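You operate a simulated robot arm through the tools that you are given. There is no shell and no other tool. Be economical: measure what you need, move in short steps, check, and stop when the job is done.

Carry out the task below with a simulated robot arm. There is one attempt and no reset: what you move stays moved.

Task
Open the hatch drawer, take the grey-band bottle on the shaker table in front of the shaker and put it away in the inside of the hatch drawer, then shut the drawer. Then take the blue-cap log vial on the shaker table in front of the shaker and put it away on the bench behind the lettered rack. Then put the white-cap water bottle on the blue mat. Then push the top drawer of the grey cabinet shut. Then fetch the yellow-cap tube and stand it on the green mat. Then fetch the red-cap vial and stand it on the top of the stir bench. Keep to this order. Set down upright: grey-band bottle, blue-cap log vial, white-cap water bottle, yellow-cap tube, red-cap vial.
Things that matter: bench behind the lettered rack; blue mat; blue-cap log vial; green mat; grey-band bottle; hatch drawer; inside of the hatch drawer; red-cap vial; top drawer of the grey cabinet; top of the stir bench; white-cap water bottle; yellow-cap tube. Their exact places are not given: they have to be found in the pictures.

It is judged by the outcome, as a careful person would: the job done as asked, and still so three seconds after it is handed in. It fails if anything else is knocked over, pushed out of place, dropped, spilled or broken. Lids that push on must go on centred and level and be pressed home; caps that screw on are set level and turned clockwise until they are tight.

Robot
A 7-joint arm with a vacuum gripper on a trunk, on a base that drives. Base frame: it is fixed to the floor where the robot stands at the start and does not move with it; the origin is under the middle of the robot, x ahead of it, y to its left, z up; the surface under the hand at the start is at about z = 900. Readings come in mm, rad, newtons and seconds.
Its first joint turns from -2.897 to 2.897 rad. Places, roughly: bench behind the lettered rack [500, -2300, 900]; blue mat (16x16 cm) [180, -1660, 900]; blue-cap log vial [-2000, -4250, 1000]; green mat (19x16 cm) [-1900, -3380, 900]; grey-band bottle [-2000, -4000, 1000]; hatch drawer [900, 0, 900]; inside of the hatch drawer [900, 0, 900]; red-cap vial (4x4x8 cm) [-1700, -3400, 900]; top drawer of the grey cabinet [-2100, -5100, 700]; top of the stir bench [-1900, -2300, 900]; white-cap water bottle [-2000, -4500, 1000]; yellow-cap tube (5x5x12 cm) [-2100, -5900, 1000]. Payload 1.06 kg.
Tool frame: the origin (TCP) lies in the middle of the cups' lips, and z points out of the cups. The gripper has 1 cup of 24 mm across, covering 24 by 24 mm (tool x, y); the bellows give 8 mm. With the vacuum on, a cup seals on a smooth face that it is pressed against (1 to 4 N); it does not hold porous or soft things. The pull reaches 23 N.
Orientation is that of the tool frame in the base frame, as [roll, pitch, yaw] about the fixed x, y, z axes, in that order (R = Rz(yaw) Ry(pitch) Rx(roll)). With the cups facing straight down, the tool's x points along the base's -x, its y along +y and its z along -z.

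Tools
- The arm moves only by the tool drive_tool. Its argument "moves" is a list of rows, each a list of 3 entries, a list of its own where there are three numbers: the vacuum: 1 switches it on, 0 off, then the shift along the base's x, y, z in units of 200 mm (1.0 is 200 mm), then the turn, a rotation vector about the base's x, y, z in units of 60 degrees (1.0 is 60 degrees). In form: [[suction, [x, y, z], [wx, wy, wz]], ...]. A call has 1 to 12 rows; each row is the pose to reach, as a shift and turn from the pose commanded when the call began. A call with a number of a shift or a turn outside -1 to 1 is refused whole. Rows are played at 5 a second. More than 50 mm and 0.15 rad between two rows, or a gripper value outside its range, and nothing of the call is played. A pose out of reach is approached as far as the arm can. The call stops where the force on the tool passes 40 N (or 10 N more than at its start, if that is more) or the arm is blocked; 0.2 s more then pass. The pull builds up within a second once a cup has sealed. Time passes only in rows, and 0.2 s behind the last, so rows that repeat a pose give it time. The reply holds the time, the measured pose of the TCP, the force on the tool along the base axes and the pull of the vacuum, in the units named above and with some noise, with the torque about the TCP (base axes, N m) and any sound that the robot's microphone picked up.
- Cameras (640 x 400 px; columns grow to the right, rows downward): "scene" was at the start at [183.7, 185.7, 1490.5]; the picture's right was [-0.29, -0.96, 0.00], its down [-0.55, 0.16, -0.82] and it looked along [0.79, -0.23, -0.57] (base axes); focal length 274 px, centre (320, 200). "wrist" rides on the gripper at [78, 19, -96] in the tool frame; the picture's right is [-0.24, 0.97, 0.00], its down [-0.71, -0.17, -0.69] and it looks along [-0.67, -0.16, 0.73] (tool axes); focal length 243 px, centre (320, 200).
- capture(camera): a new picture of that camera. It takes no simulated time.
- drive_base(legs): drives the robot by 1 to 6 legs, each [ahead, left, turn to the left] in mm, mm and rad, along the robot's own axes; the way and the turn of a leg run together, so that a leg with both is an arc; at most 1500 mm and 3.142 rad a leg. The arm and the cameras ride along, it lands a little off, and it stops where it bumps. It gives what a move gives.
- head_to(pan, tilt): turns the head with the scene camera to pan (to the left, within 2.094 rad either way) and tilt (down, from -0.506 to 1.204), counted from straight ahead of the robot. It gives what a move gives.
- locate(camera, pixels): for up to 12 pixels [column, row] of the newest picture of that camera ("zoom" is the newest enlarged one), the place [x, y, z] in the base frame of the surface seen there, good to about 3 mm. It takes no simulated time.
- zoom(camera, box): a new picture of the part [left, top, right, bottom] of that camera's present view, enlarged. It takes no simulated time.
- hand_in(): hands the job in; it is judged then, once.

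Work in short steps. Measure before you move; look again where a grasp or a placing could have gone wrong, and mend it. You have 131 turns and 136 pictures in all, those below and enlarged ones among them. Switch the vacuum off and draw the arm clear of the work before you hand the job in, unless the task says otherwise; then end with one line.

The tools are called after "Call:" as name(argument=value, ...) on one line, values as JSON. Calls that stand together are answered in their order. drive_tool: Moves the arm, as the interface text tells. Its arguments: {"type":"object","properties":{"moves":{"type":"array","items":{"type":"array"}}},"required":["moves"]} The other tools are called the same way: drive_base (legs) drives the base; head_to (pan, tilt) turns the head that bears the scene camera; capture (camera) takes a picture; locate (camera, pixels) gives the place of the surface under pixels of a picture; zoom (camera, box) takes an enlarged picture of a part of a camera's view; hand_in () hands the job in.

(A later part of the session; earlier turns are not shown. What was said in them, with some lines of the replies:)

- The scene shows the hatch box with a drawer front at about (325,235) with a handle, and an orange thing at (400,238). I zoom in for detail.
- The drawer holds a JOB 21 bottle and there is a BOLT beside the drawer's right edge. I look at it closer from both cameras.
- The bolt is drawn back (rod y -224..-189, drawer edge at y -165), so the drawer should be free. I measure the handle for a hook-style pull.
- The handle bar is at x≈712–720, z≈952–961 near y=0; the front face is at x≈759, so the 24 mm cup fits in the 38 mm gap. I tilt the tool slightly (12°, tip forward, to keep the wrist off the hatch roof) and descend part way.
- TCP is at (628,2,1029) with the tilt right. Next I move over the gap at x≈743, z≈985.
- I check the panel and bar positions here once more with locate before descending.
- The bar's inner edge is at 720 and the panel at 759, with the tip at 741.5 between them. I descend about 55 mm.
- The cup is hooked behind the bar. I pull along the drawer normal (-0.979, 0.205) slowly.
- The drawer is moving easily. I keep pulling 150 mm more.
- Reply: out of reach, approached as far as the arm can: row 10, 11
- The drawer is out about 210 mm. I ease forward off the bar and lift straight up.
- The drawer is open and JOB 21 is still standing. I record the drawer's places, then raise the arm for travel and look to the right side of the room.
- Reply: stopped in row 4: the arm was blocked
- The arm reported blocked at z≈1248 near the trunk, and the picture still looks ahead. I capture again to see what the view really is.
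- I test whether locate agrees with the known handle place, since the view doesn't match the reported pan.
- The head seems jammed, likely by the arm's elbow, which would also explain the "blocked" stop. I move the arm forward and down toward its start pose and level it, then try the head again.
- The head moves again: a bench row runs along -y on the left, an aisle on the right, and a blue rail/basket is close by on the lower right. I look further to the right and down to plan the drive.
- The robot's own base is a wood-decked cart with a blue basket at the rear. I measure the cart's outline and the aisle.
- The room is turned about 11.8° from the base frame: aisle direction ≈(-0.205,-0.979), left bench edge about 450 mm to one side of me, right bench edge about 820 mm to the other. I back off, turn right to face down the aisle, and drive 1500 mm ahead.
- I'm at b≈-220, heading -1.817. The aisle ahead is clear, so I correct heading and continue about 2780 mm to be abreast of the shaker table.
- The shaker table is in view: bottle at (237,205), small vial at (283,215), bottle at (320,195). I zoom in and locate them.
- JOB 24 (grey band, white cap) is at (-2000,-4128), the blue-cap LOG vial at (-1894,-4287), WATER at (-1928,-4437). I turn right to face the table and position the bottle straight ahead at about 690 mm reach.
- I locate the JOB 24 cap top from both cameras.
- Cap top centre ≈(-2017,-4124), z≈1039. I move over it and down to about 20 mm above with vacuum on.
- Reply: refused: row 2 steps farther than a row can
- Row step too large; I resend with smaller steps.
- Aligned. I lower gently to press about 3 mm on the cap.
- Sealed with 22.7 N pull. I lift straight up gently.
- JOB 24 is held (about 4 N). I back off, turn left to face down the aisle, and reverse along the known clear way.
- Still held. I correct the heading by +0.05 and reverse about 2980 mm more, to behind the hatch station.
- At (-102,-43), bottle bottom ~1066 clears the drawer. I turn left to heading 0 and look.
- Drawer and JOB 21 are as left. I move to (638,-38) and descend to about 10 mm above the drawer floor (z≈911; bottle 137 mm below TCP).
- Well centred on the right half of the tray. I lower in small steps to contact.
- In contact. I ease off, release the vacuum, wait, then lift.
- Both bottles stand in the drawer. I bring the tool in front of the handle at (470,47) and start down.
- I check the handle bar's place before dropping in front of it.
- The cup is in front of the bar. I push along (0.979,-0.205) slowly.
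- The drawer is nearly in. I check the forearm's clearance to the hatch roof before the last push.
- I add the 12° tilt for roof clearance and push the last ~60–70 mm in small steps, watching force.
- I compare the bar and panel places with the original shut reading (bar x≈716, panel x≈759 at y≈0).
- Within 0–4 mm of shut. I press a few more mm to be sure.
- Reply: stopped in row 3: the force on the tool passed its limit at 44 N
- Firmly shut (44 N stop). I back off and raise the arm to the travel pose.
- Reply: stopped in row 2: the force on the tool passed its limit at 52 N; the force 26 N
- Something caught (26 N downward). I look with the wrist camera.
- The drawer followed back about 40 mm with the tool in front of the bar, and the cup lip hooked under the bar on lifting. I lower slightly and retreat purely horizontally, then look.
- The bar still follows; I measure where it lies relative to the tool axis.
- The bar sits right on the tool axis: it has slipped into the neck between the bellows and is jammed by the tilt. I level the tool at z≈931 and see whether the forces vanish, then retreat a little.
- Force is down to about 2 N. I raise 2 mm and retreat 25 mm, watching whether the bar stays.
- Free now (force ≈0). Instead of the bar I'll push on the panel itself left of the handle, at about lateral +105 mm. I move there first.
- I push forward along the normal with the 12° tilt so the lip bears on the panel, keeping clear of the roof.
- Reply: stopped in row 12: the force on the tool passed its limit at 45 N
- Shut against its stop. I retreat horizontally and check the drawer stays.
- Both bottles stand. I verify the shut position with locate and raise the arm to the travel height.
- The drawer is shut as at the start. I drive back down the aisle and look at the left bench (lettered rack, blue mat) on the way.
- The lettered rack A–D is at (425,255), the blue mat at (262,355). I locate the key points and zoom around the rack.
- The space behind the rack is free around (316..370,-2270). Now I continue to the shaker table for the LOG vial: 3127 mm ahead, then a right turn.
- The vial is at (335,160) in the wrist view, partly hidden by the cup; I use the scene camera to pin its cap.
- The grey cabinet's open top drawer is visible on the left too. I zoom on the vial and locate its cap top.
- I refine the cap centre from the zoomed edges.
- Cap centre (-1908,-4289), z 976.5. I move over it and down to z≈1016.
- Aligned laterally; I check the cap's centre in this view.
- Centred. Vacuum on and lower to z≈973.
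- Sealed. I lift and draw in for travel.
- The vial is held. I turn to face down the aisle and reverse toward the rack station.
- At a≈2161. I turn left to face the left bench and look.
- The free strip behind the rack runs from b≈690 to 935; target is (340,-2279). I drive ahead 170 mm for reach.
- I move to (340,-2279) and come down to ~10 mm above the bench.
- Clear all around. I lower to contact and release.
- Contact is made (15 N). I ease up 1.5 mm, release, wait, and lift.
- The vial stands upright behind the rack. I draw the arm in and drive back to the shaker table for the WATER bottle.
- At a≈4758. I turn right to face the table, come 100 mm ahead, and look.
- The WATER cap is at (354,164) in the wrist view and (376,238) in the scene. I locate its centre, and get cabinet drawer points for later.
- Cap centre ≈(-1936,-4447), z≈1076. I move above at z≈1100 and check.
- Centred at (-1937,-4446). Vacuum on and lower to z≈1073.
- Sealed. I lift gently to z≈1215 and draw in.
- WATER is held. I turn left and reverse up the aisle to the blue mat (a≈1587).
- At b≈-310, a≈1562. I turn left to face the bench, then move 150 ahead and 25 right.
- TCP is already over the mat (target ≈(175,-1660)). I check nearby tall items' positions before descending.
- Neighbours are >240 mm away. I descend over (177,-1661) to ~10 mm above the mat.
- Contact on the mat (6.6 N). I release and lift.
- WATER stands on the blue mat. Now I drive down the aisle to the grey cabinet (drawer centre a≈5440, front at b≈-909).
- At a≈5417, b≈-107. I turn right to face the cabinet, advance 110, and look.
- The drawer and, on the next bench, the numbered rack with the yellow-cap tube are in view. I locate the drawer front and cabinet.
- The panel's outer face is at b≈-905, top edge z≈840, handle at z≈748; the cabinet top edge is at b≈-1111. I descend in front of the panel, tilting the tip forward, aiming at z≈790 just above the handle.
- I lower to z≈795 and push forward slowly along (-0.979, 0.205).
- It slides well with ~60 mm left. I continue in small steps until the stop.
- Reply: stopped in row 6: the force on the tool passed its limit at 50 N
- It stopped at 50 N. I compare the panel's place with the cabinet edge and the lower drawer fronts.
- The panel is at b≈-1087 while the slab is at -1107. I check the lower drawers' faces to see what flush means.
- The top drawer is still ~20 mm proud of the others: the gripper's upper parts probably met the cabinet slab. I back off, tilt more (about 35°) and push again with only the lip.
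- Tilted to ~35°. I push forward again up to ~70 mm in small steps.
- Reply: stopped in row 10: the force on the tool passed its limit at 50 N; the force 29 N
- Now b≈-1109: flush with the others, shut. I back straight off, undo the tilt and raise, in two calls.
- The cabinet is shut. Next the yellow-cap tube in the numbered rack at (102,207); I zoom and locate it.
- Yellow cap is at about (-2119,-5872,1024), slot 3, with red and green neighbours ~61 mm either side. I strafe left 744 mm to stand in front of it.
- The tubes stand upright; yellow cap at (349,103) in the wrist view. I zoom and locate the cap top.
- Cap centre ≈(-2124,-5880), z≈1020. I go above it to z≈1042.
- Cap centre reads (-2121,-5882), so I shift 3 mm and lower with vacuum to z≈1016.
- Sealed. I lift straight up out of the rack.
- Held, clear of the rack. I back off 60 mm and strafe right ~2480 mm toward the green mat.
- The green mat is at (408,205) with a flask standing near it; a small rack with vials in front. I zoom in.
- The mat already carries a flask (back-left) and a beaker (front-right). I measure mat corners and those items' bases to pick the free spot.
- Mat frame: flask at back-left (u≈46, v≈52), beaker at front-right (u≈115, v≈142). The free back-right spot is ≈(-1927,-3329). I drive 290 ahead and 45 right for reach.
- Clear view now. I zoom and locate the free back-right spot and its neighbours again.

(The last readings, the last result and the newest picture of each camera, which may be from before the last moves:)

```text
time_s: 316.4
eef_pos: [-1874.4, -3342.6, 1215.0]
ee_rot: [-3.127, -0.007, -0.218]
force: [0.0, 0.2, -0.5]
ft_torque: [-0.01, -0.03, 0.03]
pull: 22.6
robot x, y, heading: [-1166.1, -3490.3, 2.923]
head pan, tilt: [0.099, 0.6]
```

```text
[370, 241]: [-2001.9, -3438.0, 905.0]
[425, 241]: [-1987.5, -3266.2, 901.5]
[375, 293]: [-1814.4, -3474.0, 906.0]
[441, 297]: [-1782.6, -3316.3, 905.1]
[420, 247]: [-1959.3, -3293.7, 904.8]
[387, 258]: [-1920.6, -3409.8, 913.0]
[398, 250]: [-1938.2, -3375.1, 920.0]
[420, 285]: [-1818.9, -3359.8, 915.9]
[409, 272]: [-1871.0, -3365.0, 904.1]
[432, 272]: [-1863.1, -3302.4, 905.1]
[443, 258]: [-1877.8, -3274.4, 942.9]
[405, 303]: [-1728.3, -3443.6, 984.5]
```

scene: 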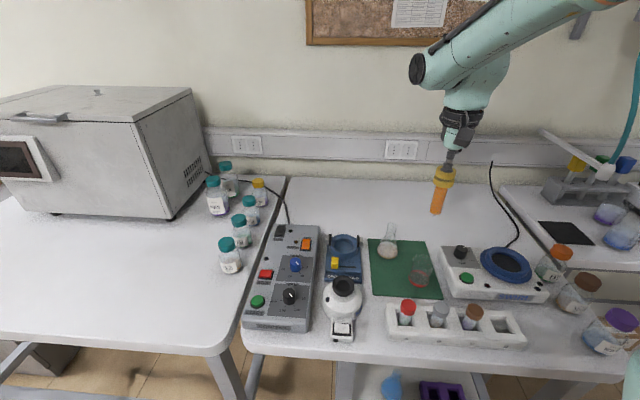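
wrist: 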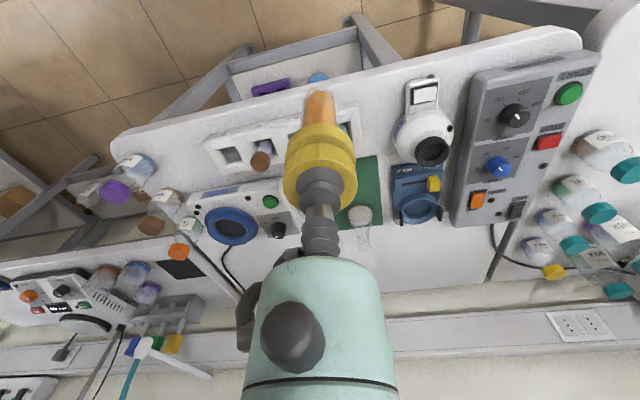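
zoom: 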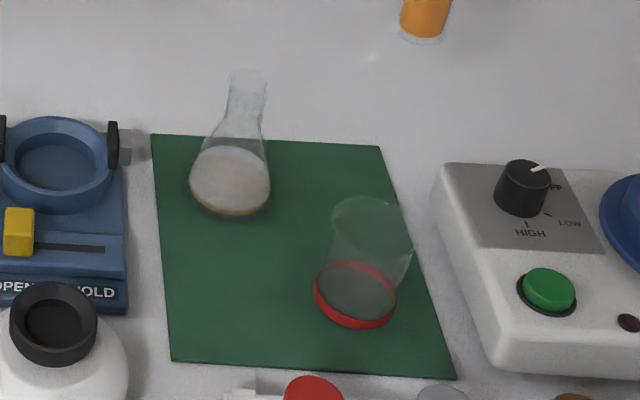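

Spot confirmed: about 46 mm clear of the flask and well behind the beaker. I move to (-1929,-3327) and descend to z≈1032.

Call:
drive_tool(moves=[[1, [-0.14, 0.04, 0], [0, 0, 0]], [1, [-0.273, 0.078, -0.02], [0, 0, 0]], [1, [-0.273, 0.078, -0.2], [0, 0, 0]], [1, [-0.273, 0.078, -0.38], [0, 0, 0]], [1, [-0.273, 0.078, -0.56], [0, 0, 0]], [1, [-0.273, 0.078, -0.72], [0, 0, 0]], [1, [-0.273, 0.078, -0.85], [0, 0, 0]], [1, [-0.273, 0.078, -0.9], [0, 0, 0]], [1, [-0.273, 0.078, -0.9], [0, 0, 0]]])

Call:
zoom(camera="scene", box=[350, 165, 490, 305])

Call:
capture(camera="wrist")

```text
time_s: 318.4
eef_pos: [-1929.0, -3327.5, 1034.1]
ee_rot: [-3.128, -0.006, -0.215]
force: [0.6, 0.0, -1.2]
ft_torque: [-0.01, -0.01, 0.02]
pull: 22.3
robot x, y, heading: [-1168.4, -3487.1, 2.926]
head pan, tilt: [0.099, 0.6]
```

```text
2.86 times, centred on (420, 235) of scene
```

zoom: 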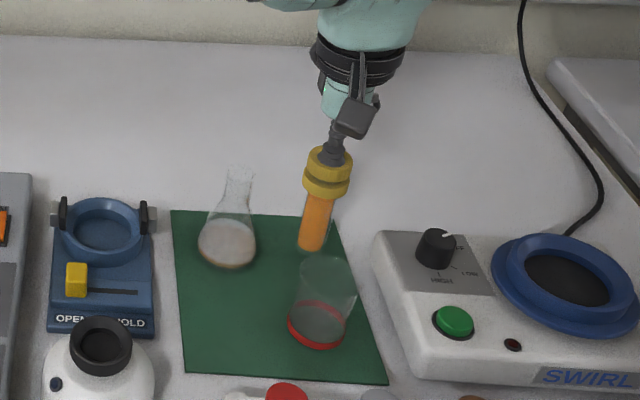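

```text
36 pictures are left
```

wrist: 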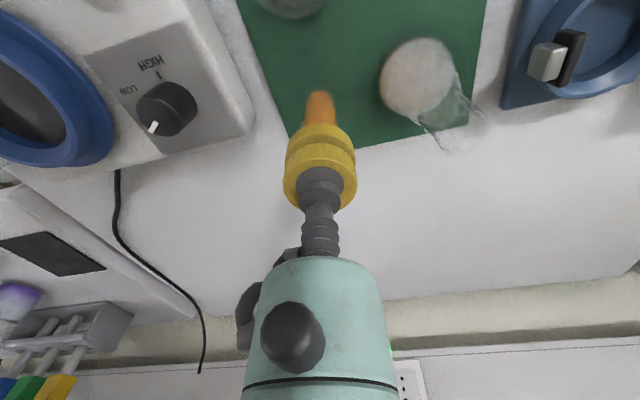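

Good position. I lower in 3 mm steps to feel the mat.

Call:
drive_tool(moves=[[1, [0, 0, -0.02], [0, 0, 0]], [1, [0, 0, -0.04], [0, 0, 0]], [1, [0, 0, -0.055], [0, 0, 0]], [1, [0, 0, -0.065], [0, 0, 0]], [1, [0, 0, -0.065], [0, 0, 0]]])

```text
time_s: 319.6
eef_pos: [-1928.9, -3326.7, 1022.0]
ee_rot: [-3.127, -0.006, -0.216]
force: [0.0, -0.4, -2.0]
ft_torque: [-0.02, 0.0, 0.0]
pull: 23.2
robot x, y, heading: [-1167.0, -3489.4, 2.931]
head pan, tilt: [0.099, 0.6]
```

Call:
drive_tool(moves=[[1, [0, 0, -0.01], [0, 0, 0]], [1, [0, 0, -0.018], [0, 0, 0]], [1, [0, 0, -0.018], [0, 0, 0]]])

```text
time_s: 320.4
eef_pos: [-1928.5, -3326.9, 1018.5]
ee_rot: [-3.128, -0.008, -0.218]
force: [-0.6, -0.2, -0.7]
ft_torque: [0.03, -0.01, -0.01]
pull: 23.3
robot x, y, heading: [-1163.8, -3489.5, 2.925]
head pan, tilt: [0.099, 0.6]
```

Still no contact; I continue 2 mm at a time.

Call:
drive_tool(moves=[[1, [0, 0, -0.008], [0, 0, 0]], [1, [0, 0, -0.014], [0, 0, 0]], [1, [0, 0, -0.014], [0, 0, 0]]])

```text
time_s: 321.2
eef_pos: [-1929.3, -3327.2, 1017.8]
ee_rot: [-3.127, -0.005, -0.217]
force: [1.1, 2.4, 13.6]
ft_torque: [0.05, 0.02, 0.01]
pull: 22.5
robot x, y, heading: [-1163.9, -3490.5, 2.932]
head pan, tilt: [0.099, 0.6]
```

Contact (13.6 N). I ease off 1.5 mm, release, wait, and lift.

Call:
drive_tool(moves=[[1, [0, 0, 0.007], [0, 0, 0]], [0, [0, 0, 0.007], [0, 0, 0]], [0, [0, 0, 0.007], [0, 0, 0]], [0, [0, 0, 0.007], [0, 0, 0]], [0, [0, 0, 0.007], [0, 0, 0]], [0, [0, 0, 0.025], [0, 0, 0]], [0, [0, 0, 0.08], [0, 0, 0]], [0, [0, 0, 0.25], [0, 0, 0]], [0, [0, 0, 0.45], [0, 0, 0]], [0, [0, 0, 0.65], [0, 0, 0]], [0, [0.15, 0, 0.8], [0, 0, 0]], [0, [0.3, 0, 0.8], [0, 0, 0]]])

Call:
zoom(camera="scene", box=[350, 195, 490, 335])

Call:
capture(camera="wrist")

```text
time_s: 323.8
eef_pos: [-1867.9, -3325.5, 1176.7]
ee_rot: [-3.128, -0.01, -0.215]
force: [-0.3, 0.1, -0.2]
ft_torque: [-0.02, 0.01, -0.03]
pull: 0.0
robot x, y, heading: [-1165.7, -3487.3, 2.93]
head pan, tilt: [0.099, 0.6]
```

```text
2.86 times, centred on (420, 265) of scene
```

zoom: 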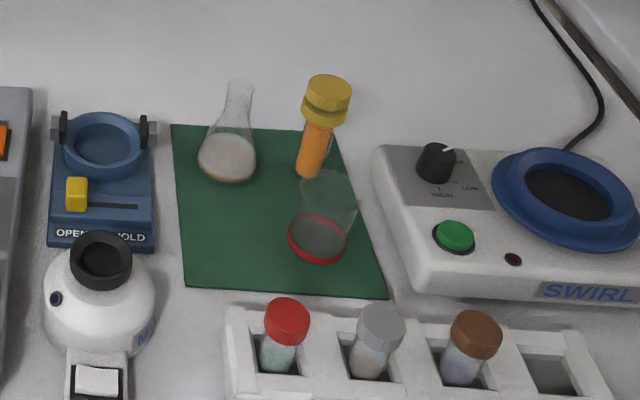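

```text
34 pictures are left
```

wrist: 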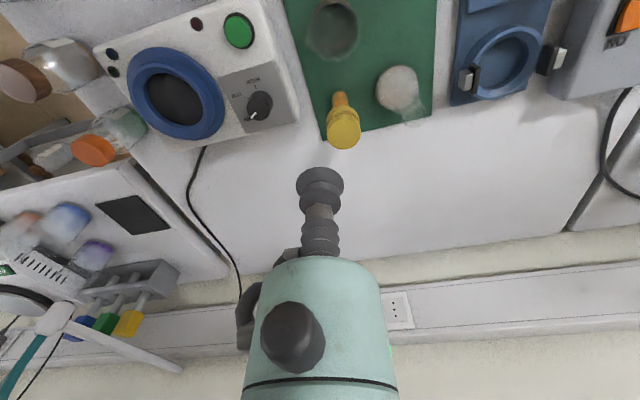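

The yellow-cap tube stands on the mat. Now the red-cap vial in slot A at zoom (287,315); I zoom in and locate its cap.

Call:
zoom(camera="scene", box=[380, 285, 440, 325])

Call:
locate(camera="zoom", pixels=[[300, 190], [230, 190], [370, 190], [300, 150], [300, 220], [560, 220], [300, 320]])

```text
10.00 times, centred on (410, 305) of scene
```

zoom: 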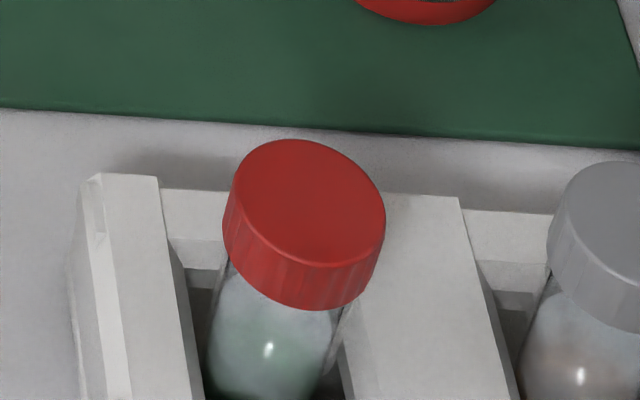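

```text
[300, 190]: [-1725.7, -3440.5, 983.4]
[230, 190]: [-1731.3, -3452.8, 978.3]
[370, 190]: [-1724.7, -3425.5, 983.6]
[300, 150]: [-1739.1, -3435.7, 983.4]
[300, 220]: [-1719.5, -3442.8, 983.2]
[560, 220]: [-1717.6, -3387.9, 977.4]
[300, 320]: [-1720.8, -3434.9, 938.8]
```

Cap centre ≈(-1723,-3440), z≈983. I move above it and go down to z≈1008, then check.

Call:
drive_tool(moves=[[0, [0.18, -0.143, 0], [0, 0, 0]], [0, [0.36, -0.286, 0], [0, 0, 0]], [0, [0.54, -0.43, 0], [0, 0, 0]], [0, [0.725, -0.5725, 0], [0, 0, 0]], [0, [0.725, -0.5725, -0.2], [0, 0, 0]], [0, [0.725, -0.5725, -0.4], [0, 0, 0]], [0, [0.725, -0.5725, -0.6], [0, 0, 0]], [0, [0.725, -0.5725, -0.75], [0, 0, 0]], [0, [0.725, -0.5725, -0.84], [0, 0, 0]], [0, [0.725, -0.5725, -0.84], [0, 0, 0]]])

Call:
zoom(camera="wrist", box=[240, 90, 400, 190])

Call:
locate(camera="zoom", pixels=[[320, 200], [320, 260], [260, 220], [380, 220], [320, 170], [320, 290]])

```text
time_s: 326.0
eef_pos: [-1723.6, -3440.3, 1008.6]
ee_rot: [-3.127, -0.008, -0.219]
force: [0.2, 0.9, -0.2]
ft_torque: [0.02, -0.02, -0.01]
pull: 0.0
robot x, y, heading: [-1161.8, -3493.3, 2.926]
head pan, tilt: [0.099, 0.6]
```

```text
4.00 times, centred on (320, 140) of wrist
```

zoom: 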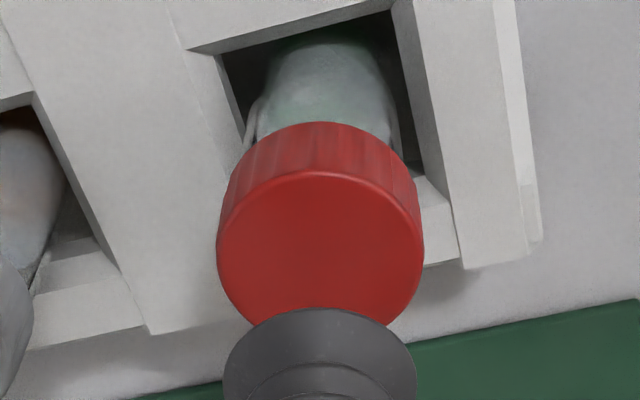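

```text
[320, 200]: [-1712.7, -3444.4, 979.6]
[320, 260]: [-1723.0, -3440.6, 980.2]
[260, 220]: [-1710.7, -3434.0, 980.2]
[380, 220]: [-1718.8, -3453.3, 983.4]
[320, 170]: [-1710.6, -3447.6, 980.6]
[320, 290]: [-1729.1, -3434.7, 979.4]
```

Centred. Vacuum on and lower to z≈979.

Call:
drive_tool(moves=[[1, [0.008, -0.003, -0.07], [0, 0, 0]], [1, [0.008, -0.003, -0.115], [0, 0, 0]], [1, [0.008, -0.003, -0.135], [0, 0, 0]], [1, [0.008, -0.003, -0.146], [0, 0, 0]], [1, [0.008, -0.003, -0.146], [0, 0, 0]], [1, [0.008, -0.003, -0.146], [0, 0, 0]]])

```text
time_s: 327.4
eef_pos: [-1723.1, -3440.9, 979.3]
ee_rot: [-3.128, -0.006, -0.218]
force: [-0.2, 0.6, 5.3]
ft_torque: [0.05, 0.03, -0.01]
pull: 22.9
robot x, y, heading: [-1164.9, -3490.9, 2.929]
head pan, tilt: [0.099, 0.6]
```

Sealed. I lift straight up slowly.

Call:
drive_tool(moves=[[1, [0, 0, 0.04], [0, 0, 0]], [1, [0, 0, 0.12], [0, 0, 0]], [1, [0, 0, 0.22], [0, 0, 0]], [1, [0, 0, 0.34], [0, 0, 0]], [1, [0, 0, 0.46], [0, 0, 0]], [1, [0, 0, 0.6], [0, 0, 0]], [1, [0, 0, 0.75], [0, 0, 0]], [1, [-0.1, 0.02, 0.9], [0, 0, 0]], [1, [-0.2, 0.04, 1.0], [0, 0, 0]], [1, [-0.2, 0.04, 1.0], [0, 0, 0]]])

Call:
head_to(pan=-0.9, tilt=0.45)

Call:
capture(camera="scene")

Call:
capture(camera="wrist")

```text
time_s: 329.6
eef_pos: [-1760.7, -3433.0, 1179.7]
ee_rot: [-3.129, -0.008, -0.216]
force: [-0.5, 0.9, 0.0]
ft_torque: [0.02, -0.02, 0.02]
pull: 23.1
robot x, y, heading: [-1165.3, -3492.2, 2.925]
head pan, tilt: [0.099, 0.6]
```

```text
time_s: 330.9
eef_pos: [-1761.7, -3433.7, 1178.7]
ee_rot: [-3.127, -0.006, -0.217]
force: [0.3, -0.2, -1.2]
ft_torque: [0.02, -0.01, 0.0]
pull: 22.4
robot x, y, heading: [-1162.7, -3492.3, 2.929]
head pan, tilt: [-0.901, 0.45]
```

```text
31 pictures are left
```

scene: 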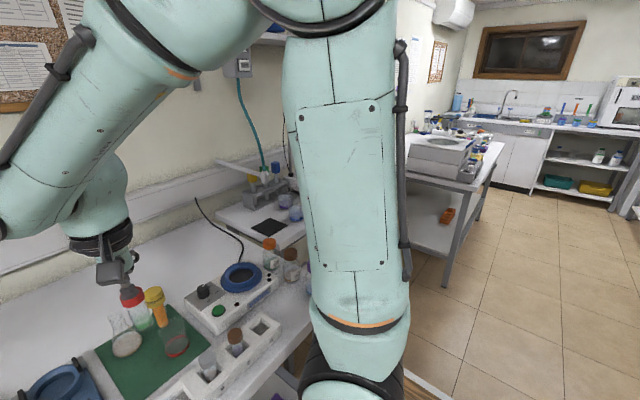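

```text
30 pictures are left
```

wrist: 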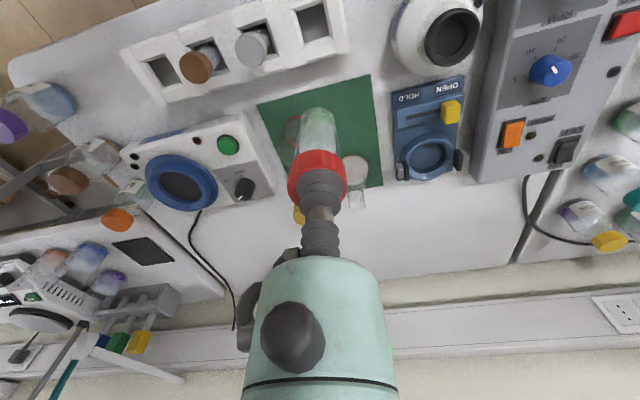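

Red-cap vial held. I back off 260 mm and strafe right ~1000 mm to face the stir bench, then look.

Call:
drive_base(legs=[[-260, 0, 0], [0, -1000, 0]])

Call:
head_to(pan=0.1, tilt=0.55)

Call:
capture(camera="scene")

```text
time_s: 337.6
eef_pos: [-1303.8, -2512.1, 1179.2]
ee_rot: [-3.126, -0.007, -0.2]
force: [-0.6, 0.3, -0.7]
ft_torque: [0.01, -0.02, -0.02]
pull: 23.0
robot x, y, heading: [-705.6, -2562.5, 2.947]
head pan, tilt: [-0.901, 0.45]
```

```text
time_s: 338.9
eef_pos: [-1304.3, -2513.4, 1178.7]
ee_rot: [-3.127, -0.006, -0.2]
force: [-0.1, -0.2, -0.5]
ft_torque: [0.02, 0.01, -0.03]
pull: 23.0
robot x, y, heading: [-705.0, -2557.1, 2.941]
head pan, tilt: [0.099, 0.55]
```

```text
29 pictures are left
```

scene: 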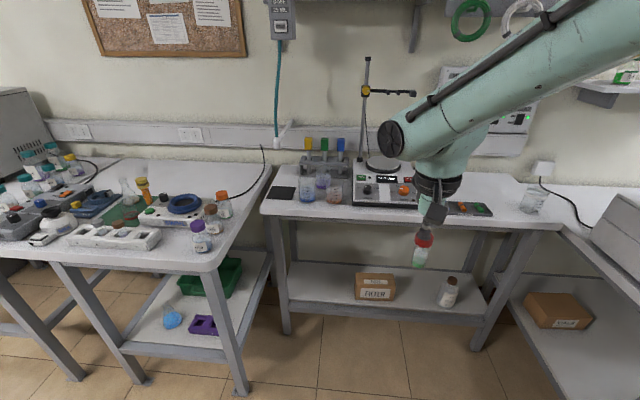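

The stir bench is the set-back table (260–560, 165–230). I zoom in and locate its top and items.

Call:
zoom(camera="scene", box=[250, 130, 570, 240])

Call:
locate(camera="scene", pixels=[[265, 213], [560, 228], [400, 212], [345, 207], [490, 215], [510, 220], [520, 195], [355, 200], [300, 195], [448, 208], [540, 210], [285, 205]])

```text
2.00 times, centred on (410, 185) of scene
```

zoom: 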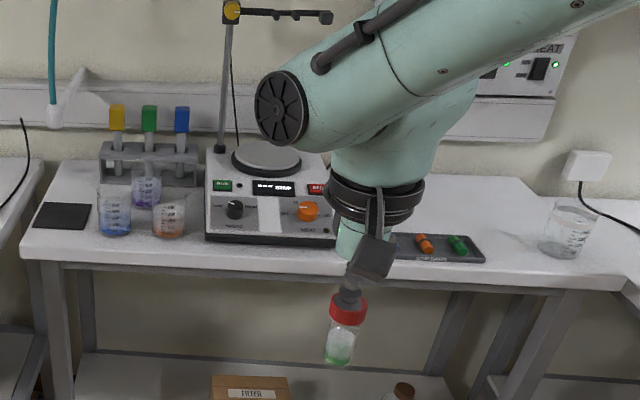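

```text
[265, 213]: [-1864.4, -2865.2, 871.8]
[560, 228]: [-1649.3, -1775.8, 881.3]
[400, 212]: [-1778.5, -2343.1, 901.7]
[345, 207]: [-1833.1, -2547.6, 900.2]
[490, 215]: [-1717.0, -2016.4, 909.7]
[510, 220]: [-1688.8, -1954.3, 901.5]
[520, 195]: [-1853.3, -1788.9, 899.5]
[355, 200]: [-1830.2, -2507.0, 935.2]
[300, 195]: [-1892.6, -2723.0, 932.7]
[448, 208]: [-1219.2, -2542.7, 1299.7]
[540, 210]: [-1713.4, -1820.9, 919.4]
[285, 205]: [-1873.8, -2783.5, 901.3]
```

The free gap on the stir bench lies between the stir-bar tray and the beaker, around (-1765,-1932). I move 250 ahead and 400 right, keeping the cart out of the bay.

Call:
drive_base(legs=[[0, -400, 0], [240, 0, 0]])

Call:
capture(camera="wrist")

Call:
capture(camera="scene")

```text
time_s: 342.8
eef_pos: [-1460.4, -2065.1, 1179.0]
ee_rot: [-3.126, -0.006, -0.203]
force: [0.0, 0.8, -0.9]
ft_torque: [0.01, 0.06, 0.01]
pull: 22.6
robot x, y, heading: [-865.5, -2112.6, 2.94]
head pan, tilt: [0.099, 0.55]
```

```text
27 pictures are left
```

wrist: 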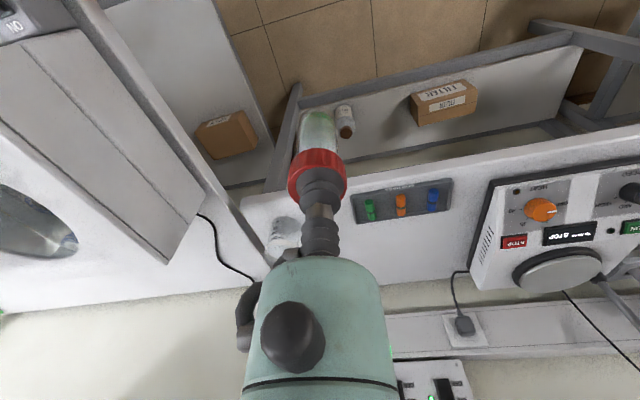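

```text
26 pictures are left
```

scene: 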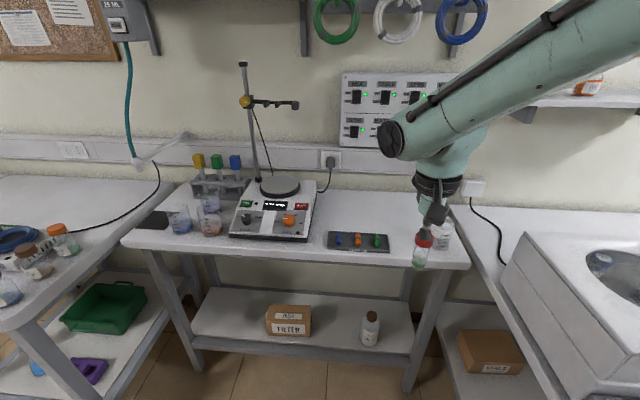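

Now the free areas show: behind the tray around (370,212) and right of it (405,240). I locate them.

Call:
locate(camera="scene", pixels=[[370, 212], [400, 225], [400, 240], [405, 250], [390, 235], [430, 235], [440, 245], [320, 225], [350, 258], [465, 262], [345, 232], [333, 168]])

Call:
locate(camera="wrist", pixels=[[353, 195], [358, 222], [452, 182], [270, 225], [285, 245], [360, 250], [250, 195], [410, 240], [345, 170]])

```text
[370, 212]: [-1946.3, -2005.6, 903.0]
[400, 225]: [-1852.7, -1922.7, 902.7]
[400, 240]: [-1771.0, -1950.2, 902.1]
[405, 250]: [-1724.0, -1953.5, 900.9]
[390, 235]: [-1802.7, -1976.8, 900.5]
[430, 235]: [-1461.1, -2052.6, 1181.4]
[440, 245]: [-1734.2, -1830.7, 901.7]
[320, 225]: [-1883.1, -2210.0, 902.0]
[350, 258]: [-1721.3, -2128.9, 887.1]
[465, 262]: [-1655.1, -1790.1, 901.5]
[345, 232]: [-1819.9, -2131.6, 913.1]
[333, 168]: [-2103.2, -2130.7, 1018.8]
```

```text
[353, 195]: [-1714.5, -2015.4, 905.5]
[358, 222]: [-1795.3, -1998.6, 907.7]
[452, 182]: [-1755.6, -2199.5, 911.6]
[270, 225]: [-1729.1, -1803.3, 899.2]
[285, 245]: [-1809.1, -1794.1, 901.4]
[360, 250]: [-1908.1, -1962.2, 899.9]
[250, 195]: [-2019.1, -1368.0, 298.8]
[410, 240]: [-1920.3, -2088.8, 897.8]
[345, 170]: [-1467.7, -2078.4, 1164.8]
```

Target (-1765,-1935), 75 mm from the tray and well clear of the beaker, about 90 mm in from the edge. I move there at height, then descend to z≈995.

Call:
drive_tool(moves=[[1, [-0.2, 0.085, 0], [0, 0, 0]], [1, [-0.4, 0.17, 0], [0, 0, 0]], [1, [-0.6, 0.255, 0], [0, 0, 0]], [1, [-0.8, 0.34, 0], [0, 0, 0]], [1, [-1.0, 0.43, 0], [0, 0, 0]], [1, [-1.0, 0.43, 0], [0, 0, 0]]])

Call:
drive_tool(moves=[[1, [-0.2, 0.085, -0.05], [0, 0, 0]], [1, [-0.4, 0.17, -0.1], [0, 0, 0]], [1, [-0.523, 0.22, -0.2], [0, 0, 0]], [1, [-0.523, 0.22, -0.4], [0, 0, 0]], [1, [-0.523, 0.22, -0.6], [0, 0, 0]], [1, [-0.523, 0.22, -0.78], [0, 0, 0]], [1, [-0.523, 0.22, -0.92], [0, 0, 0]], [1, [-0.523, 0.22, -0.92], [0, 0, 0]]])

Call:
capture(camera="wrist")

Call:
zoom(camera="scene", box=[310, 150, 490, 280])

```text
time_s: 344.1
eef_pos: [-1661.8, -1978.4, 1178.3]
ee_rot: [-3.129, -0.007, -0.204]
force: [0.0, -0.3, -0.1]
ft_torque: [0.06, 0.02, 0.03]
pull: 22.7
robot x, y, heading: [-865.4, -2114.5, 2.944]
head pan, tilt: [0.099, 0.55]
```

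```text
time_s: 345.9
eef_pos: [-1766.4, -1935.1, 996.0]
ee_rot: [-3.128, -0.007, -0.203]
force: [-0.4, 0.7, -0.2]
ft_torque: [0.01, 0.01, 0.0]
pull: 22.8
robot x, y, heading: [-863.3, -2116.0, 2.947]
head pan, tilt: [0.099, 0.55]
```

```text
25 pictures are left
```

wrist: 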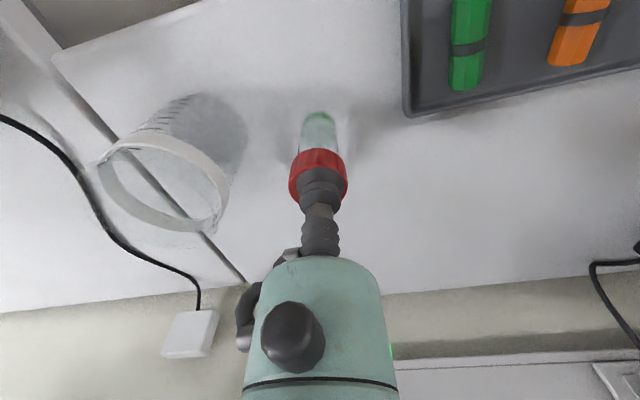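

```text
3.08 times, centred on (400, 215) of scene
```

zoom: 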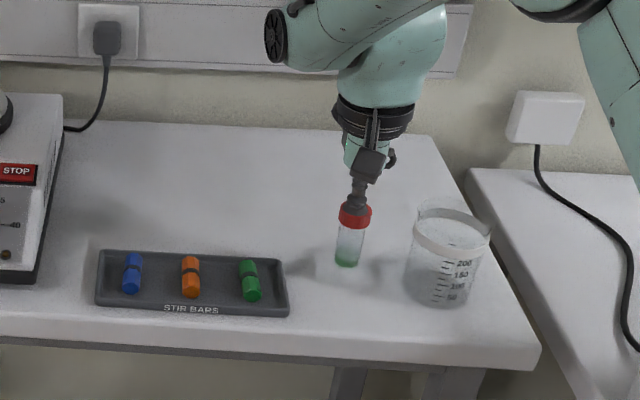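

Clear of the tray and the beaker. I lower in small steps to contact.

Call:
drive_tool(moves=[[1, [0, 0, -0.025], [0, 0, 0]], [1, [0, 0, -0.045], [0, 0, 0]], [1, [0, 0, -0.06], [0, 0, 0]], [1, [0, 0, -0.07], [0, 0, 0]], [1, [0, 0, -0.07], [0, 0, 0]]])

```text
time_s: 347.1
eef_pos: [-1764.5, -1934.8, 980.6]
ee_rot: [-3.128, -0.007, -0.202]
force: [-0.4, -0.3, -0.6]
ft_torque: [-0.04, 0.04, -0.01]
pull: 23.7
robot x, y, heading: [-863.0, -2117.2, 2.948]
head pan, tilt: [0.099, 0.55]
```

Call:
drive_tool(moves=[[1, [0, 0, -0.01], [0, 0, 0]], [1, [0, 0, -0.018], [0, 0, 0]], [1, [0, 0, -0.018], [0, 0, 0]]])

```text
time_s: 347.9
eef_pos: [-1765.8, -1935.9, 977.0]
ee_rot: [-3.128, -0.008, -0.204]
force: [1.2, 0.6, -0.5]
ft_torque: [0.02, 0.0, 0.0]
pull: 23.1
robot x, y, heading: [-864.7, -2112.1, 2.946]
head pan, tilt: [0.099, 0.55]
```

Not yet in contact; I continue.

Call:
drive_tool(moves=[[1, [0, 0, -0.008], [0, 0, 0]], [1, [0, 0, -0.015], [0, 0, 0]], [1, [0, 0, -0.015], [0, 0, 0]]])

```text
time_s: 348.8
eef_pos: [-1764.8, -1935.0, 975.4]
ee_rot: [-3.126, -0.007, -0.202]
force: [-0.2, 0.1, 0.6]
ft_torque: [0.01, -0.01, 0.02]
pull: 23.5
robot x, y, heading: [-863.0, -2112.8, 2.942]
head pan, tilt: [0.099, 0.55]
```

Call:
drive_tool(moves=[[1, [0, 0, -0.008], [0, 0, 0]], [1, [0, 0, -0.012], [0, 0, 0]], [1, [0, 0, -0.012], [0, 0, 0]]])

```text
time_s: 349.6
eef_pos: [-1763.7, -1935.6, 972.8]
ee_rot: [-3.128, -0.006, -0.202]
force: [-0.7, 0.8, 14.7]
ft_torque: [0.04, 0.08, 0.01]
pull: 23.1
robot x, y, heading: [-867.0, -2115.6, 2.938]
head pan, tilt: [0.099, 0.55]
```

Contact (14.7 N). I ease off 1.5 mm, release, wait, and lift clear.

Call:
drive_tool(moves=[[1, [0, 0, 0.007], [0, 0, 0]], [0, [0, 0, 0.007], [0, 0, 0]], [0, [0, 0, 0.007], [0, 0, 0]], [0, [0, 0, 0.007], [0, 0, 0]], [0, [0, 0, 0.007], [0, 0, 0]], [0, [0, 0, 0.025], [0, 0, 0]], [0, [0, 0, 0.08], [0, 0, 0]], [0, [0, 0, 0.25], [0, 0, 0]], [0, [0, 0, 0.45], [0, 0, 0]], [0, [0, 0, 0.65], [0, 0, 0]], [0, [0, 0, 0.85], [0, 0, 0]], [0, [0.2, -0.04, 0.95], [0, 0, 0]]])

Call:
capture(camera="wrist")

Call:
zoom(camera="scene", box=[310, 150, 490, 280])

```text
time_s: 352.1
eef_pos: [-1726.9, -1944.6, 1160.7]
ee_rot: [-3.129, -0.009, -0.202]
force: [-0.7, 0.7, -0.1]
ft_torque: [0.0, -0.03, 0.0]
pull: 0.1
robot x, y, heading: [-865.9, -2113.9, 2.943]
head pan, tilt: [0.099, 0.55]
```

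```text
23 pictures are left
```

wrist: 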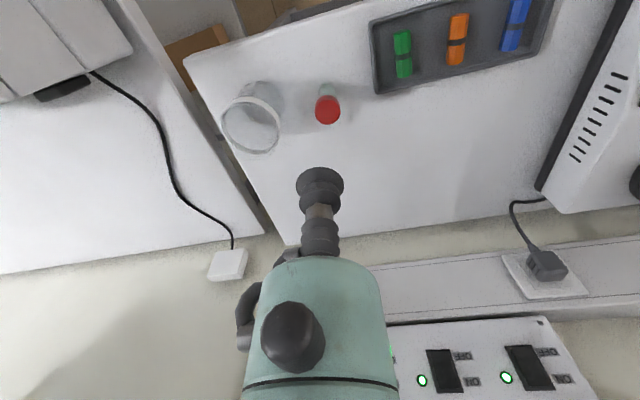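

```text
3.08 times, centred on (400, 215) of scene
```

zoom: 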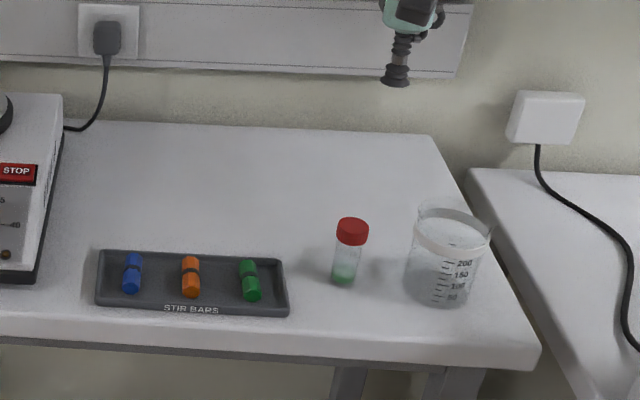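

The red-cap vial stands on the stir bench. One last look back toward the hatch, mat and rack from here before handing in.

Call:
drive_tool(moves=[[0, [0.2, -0.04, 0.1], [0, 0, 0]], [0, [0.4, -0.08, 0.15], [0, 0, 0]], [0, [0.6, -0.12, 0.2], [0, 0, 0]], [0, [0.6, -0.12, 0.2], [0, 0, 0]]])

Call:
head_to(pan=-2.05, tilt=0.2)

Call:
capture(camera="scene")

```text
time_s: 353.1
eef_pos: [-1604.9, -1968.3, 1200.2]
ee_rot: [-3.127, -0.006, -0.204]
force: [0.5, 0.1, -0.6]
ft_torque: [-0.02, -0.06, 0.0]
pull: 0.0
robot x, y, heading: [-862.9, -2115.4, 2.944]
head pan, tilt: [0.099, 0.55]
```

```text
time_s: 355.2
eef_pos: [-1605.5, -1968.8, 1200.2]
ee_rot: [-3.128, -0.007, -0.203]
force: [-0.2, 0.1, -0.3]
ft_torque: [0.02, -0.01, 0.02]
pull: 0.0
robot x, y, heading: [-862.3, -2113.7, 2.938]
head pan, tilt: [-2.051, 0.201]
```

```text
21 pictures are left
```

scene: 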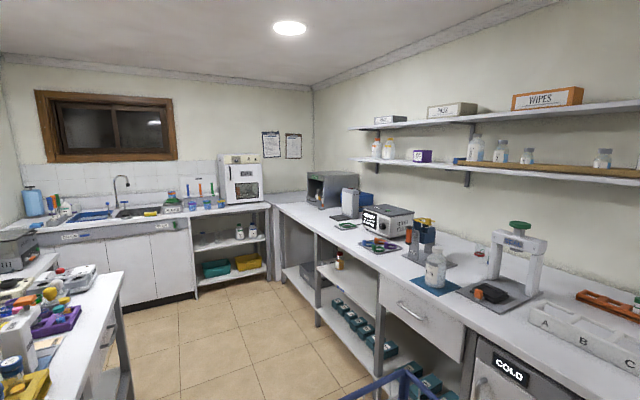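

Call:
zoom(camera="scene", box=[270, 150, 470, 300])

```text
2.67 times, centred on (370, 225) of scene
```

zoom: 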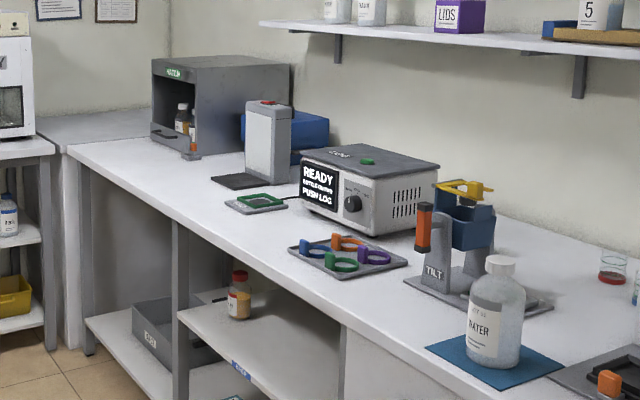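

The hatch drawer is shut with the bottles inside, and WATER stands on the blue mat. Everything is in place, the vacuum is off and the arm is clear, so I hand in.

Call:
hand_in()

```text
The job is handed in.
```

I did all six steps in the order you asked and handed the job in. All five containers were upright when I last saw each of them, and both drawers were shut. I had to push each drawer twice. The hatch drawer came partly open once when the cup caught its handle, and I pushed it shut again.
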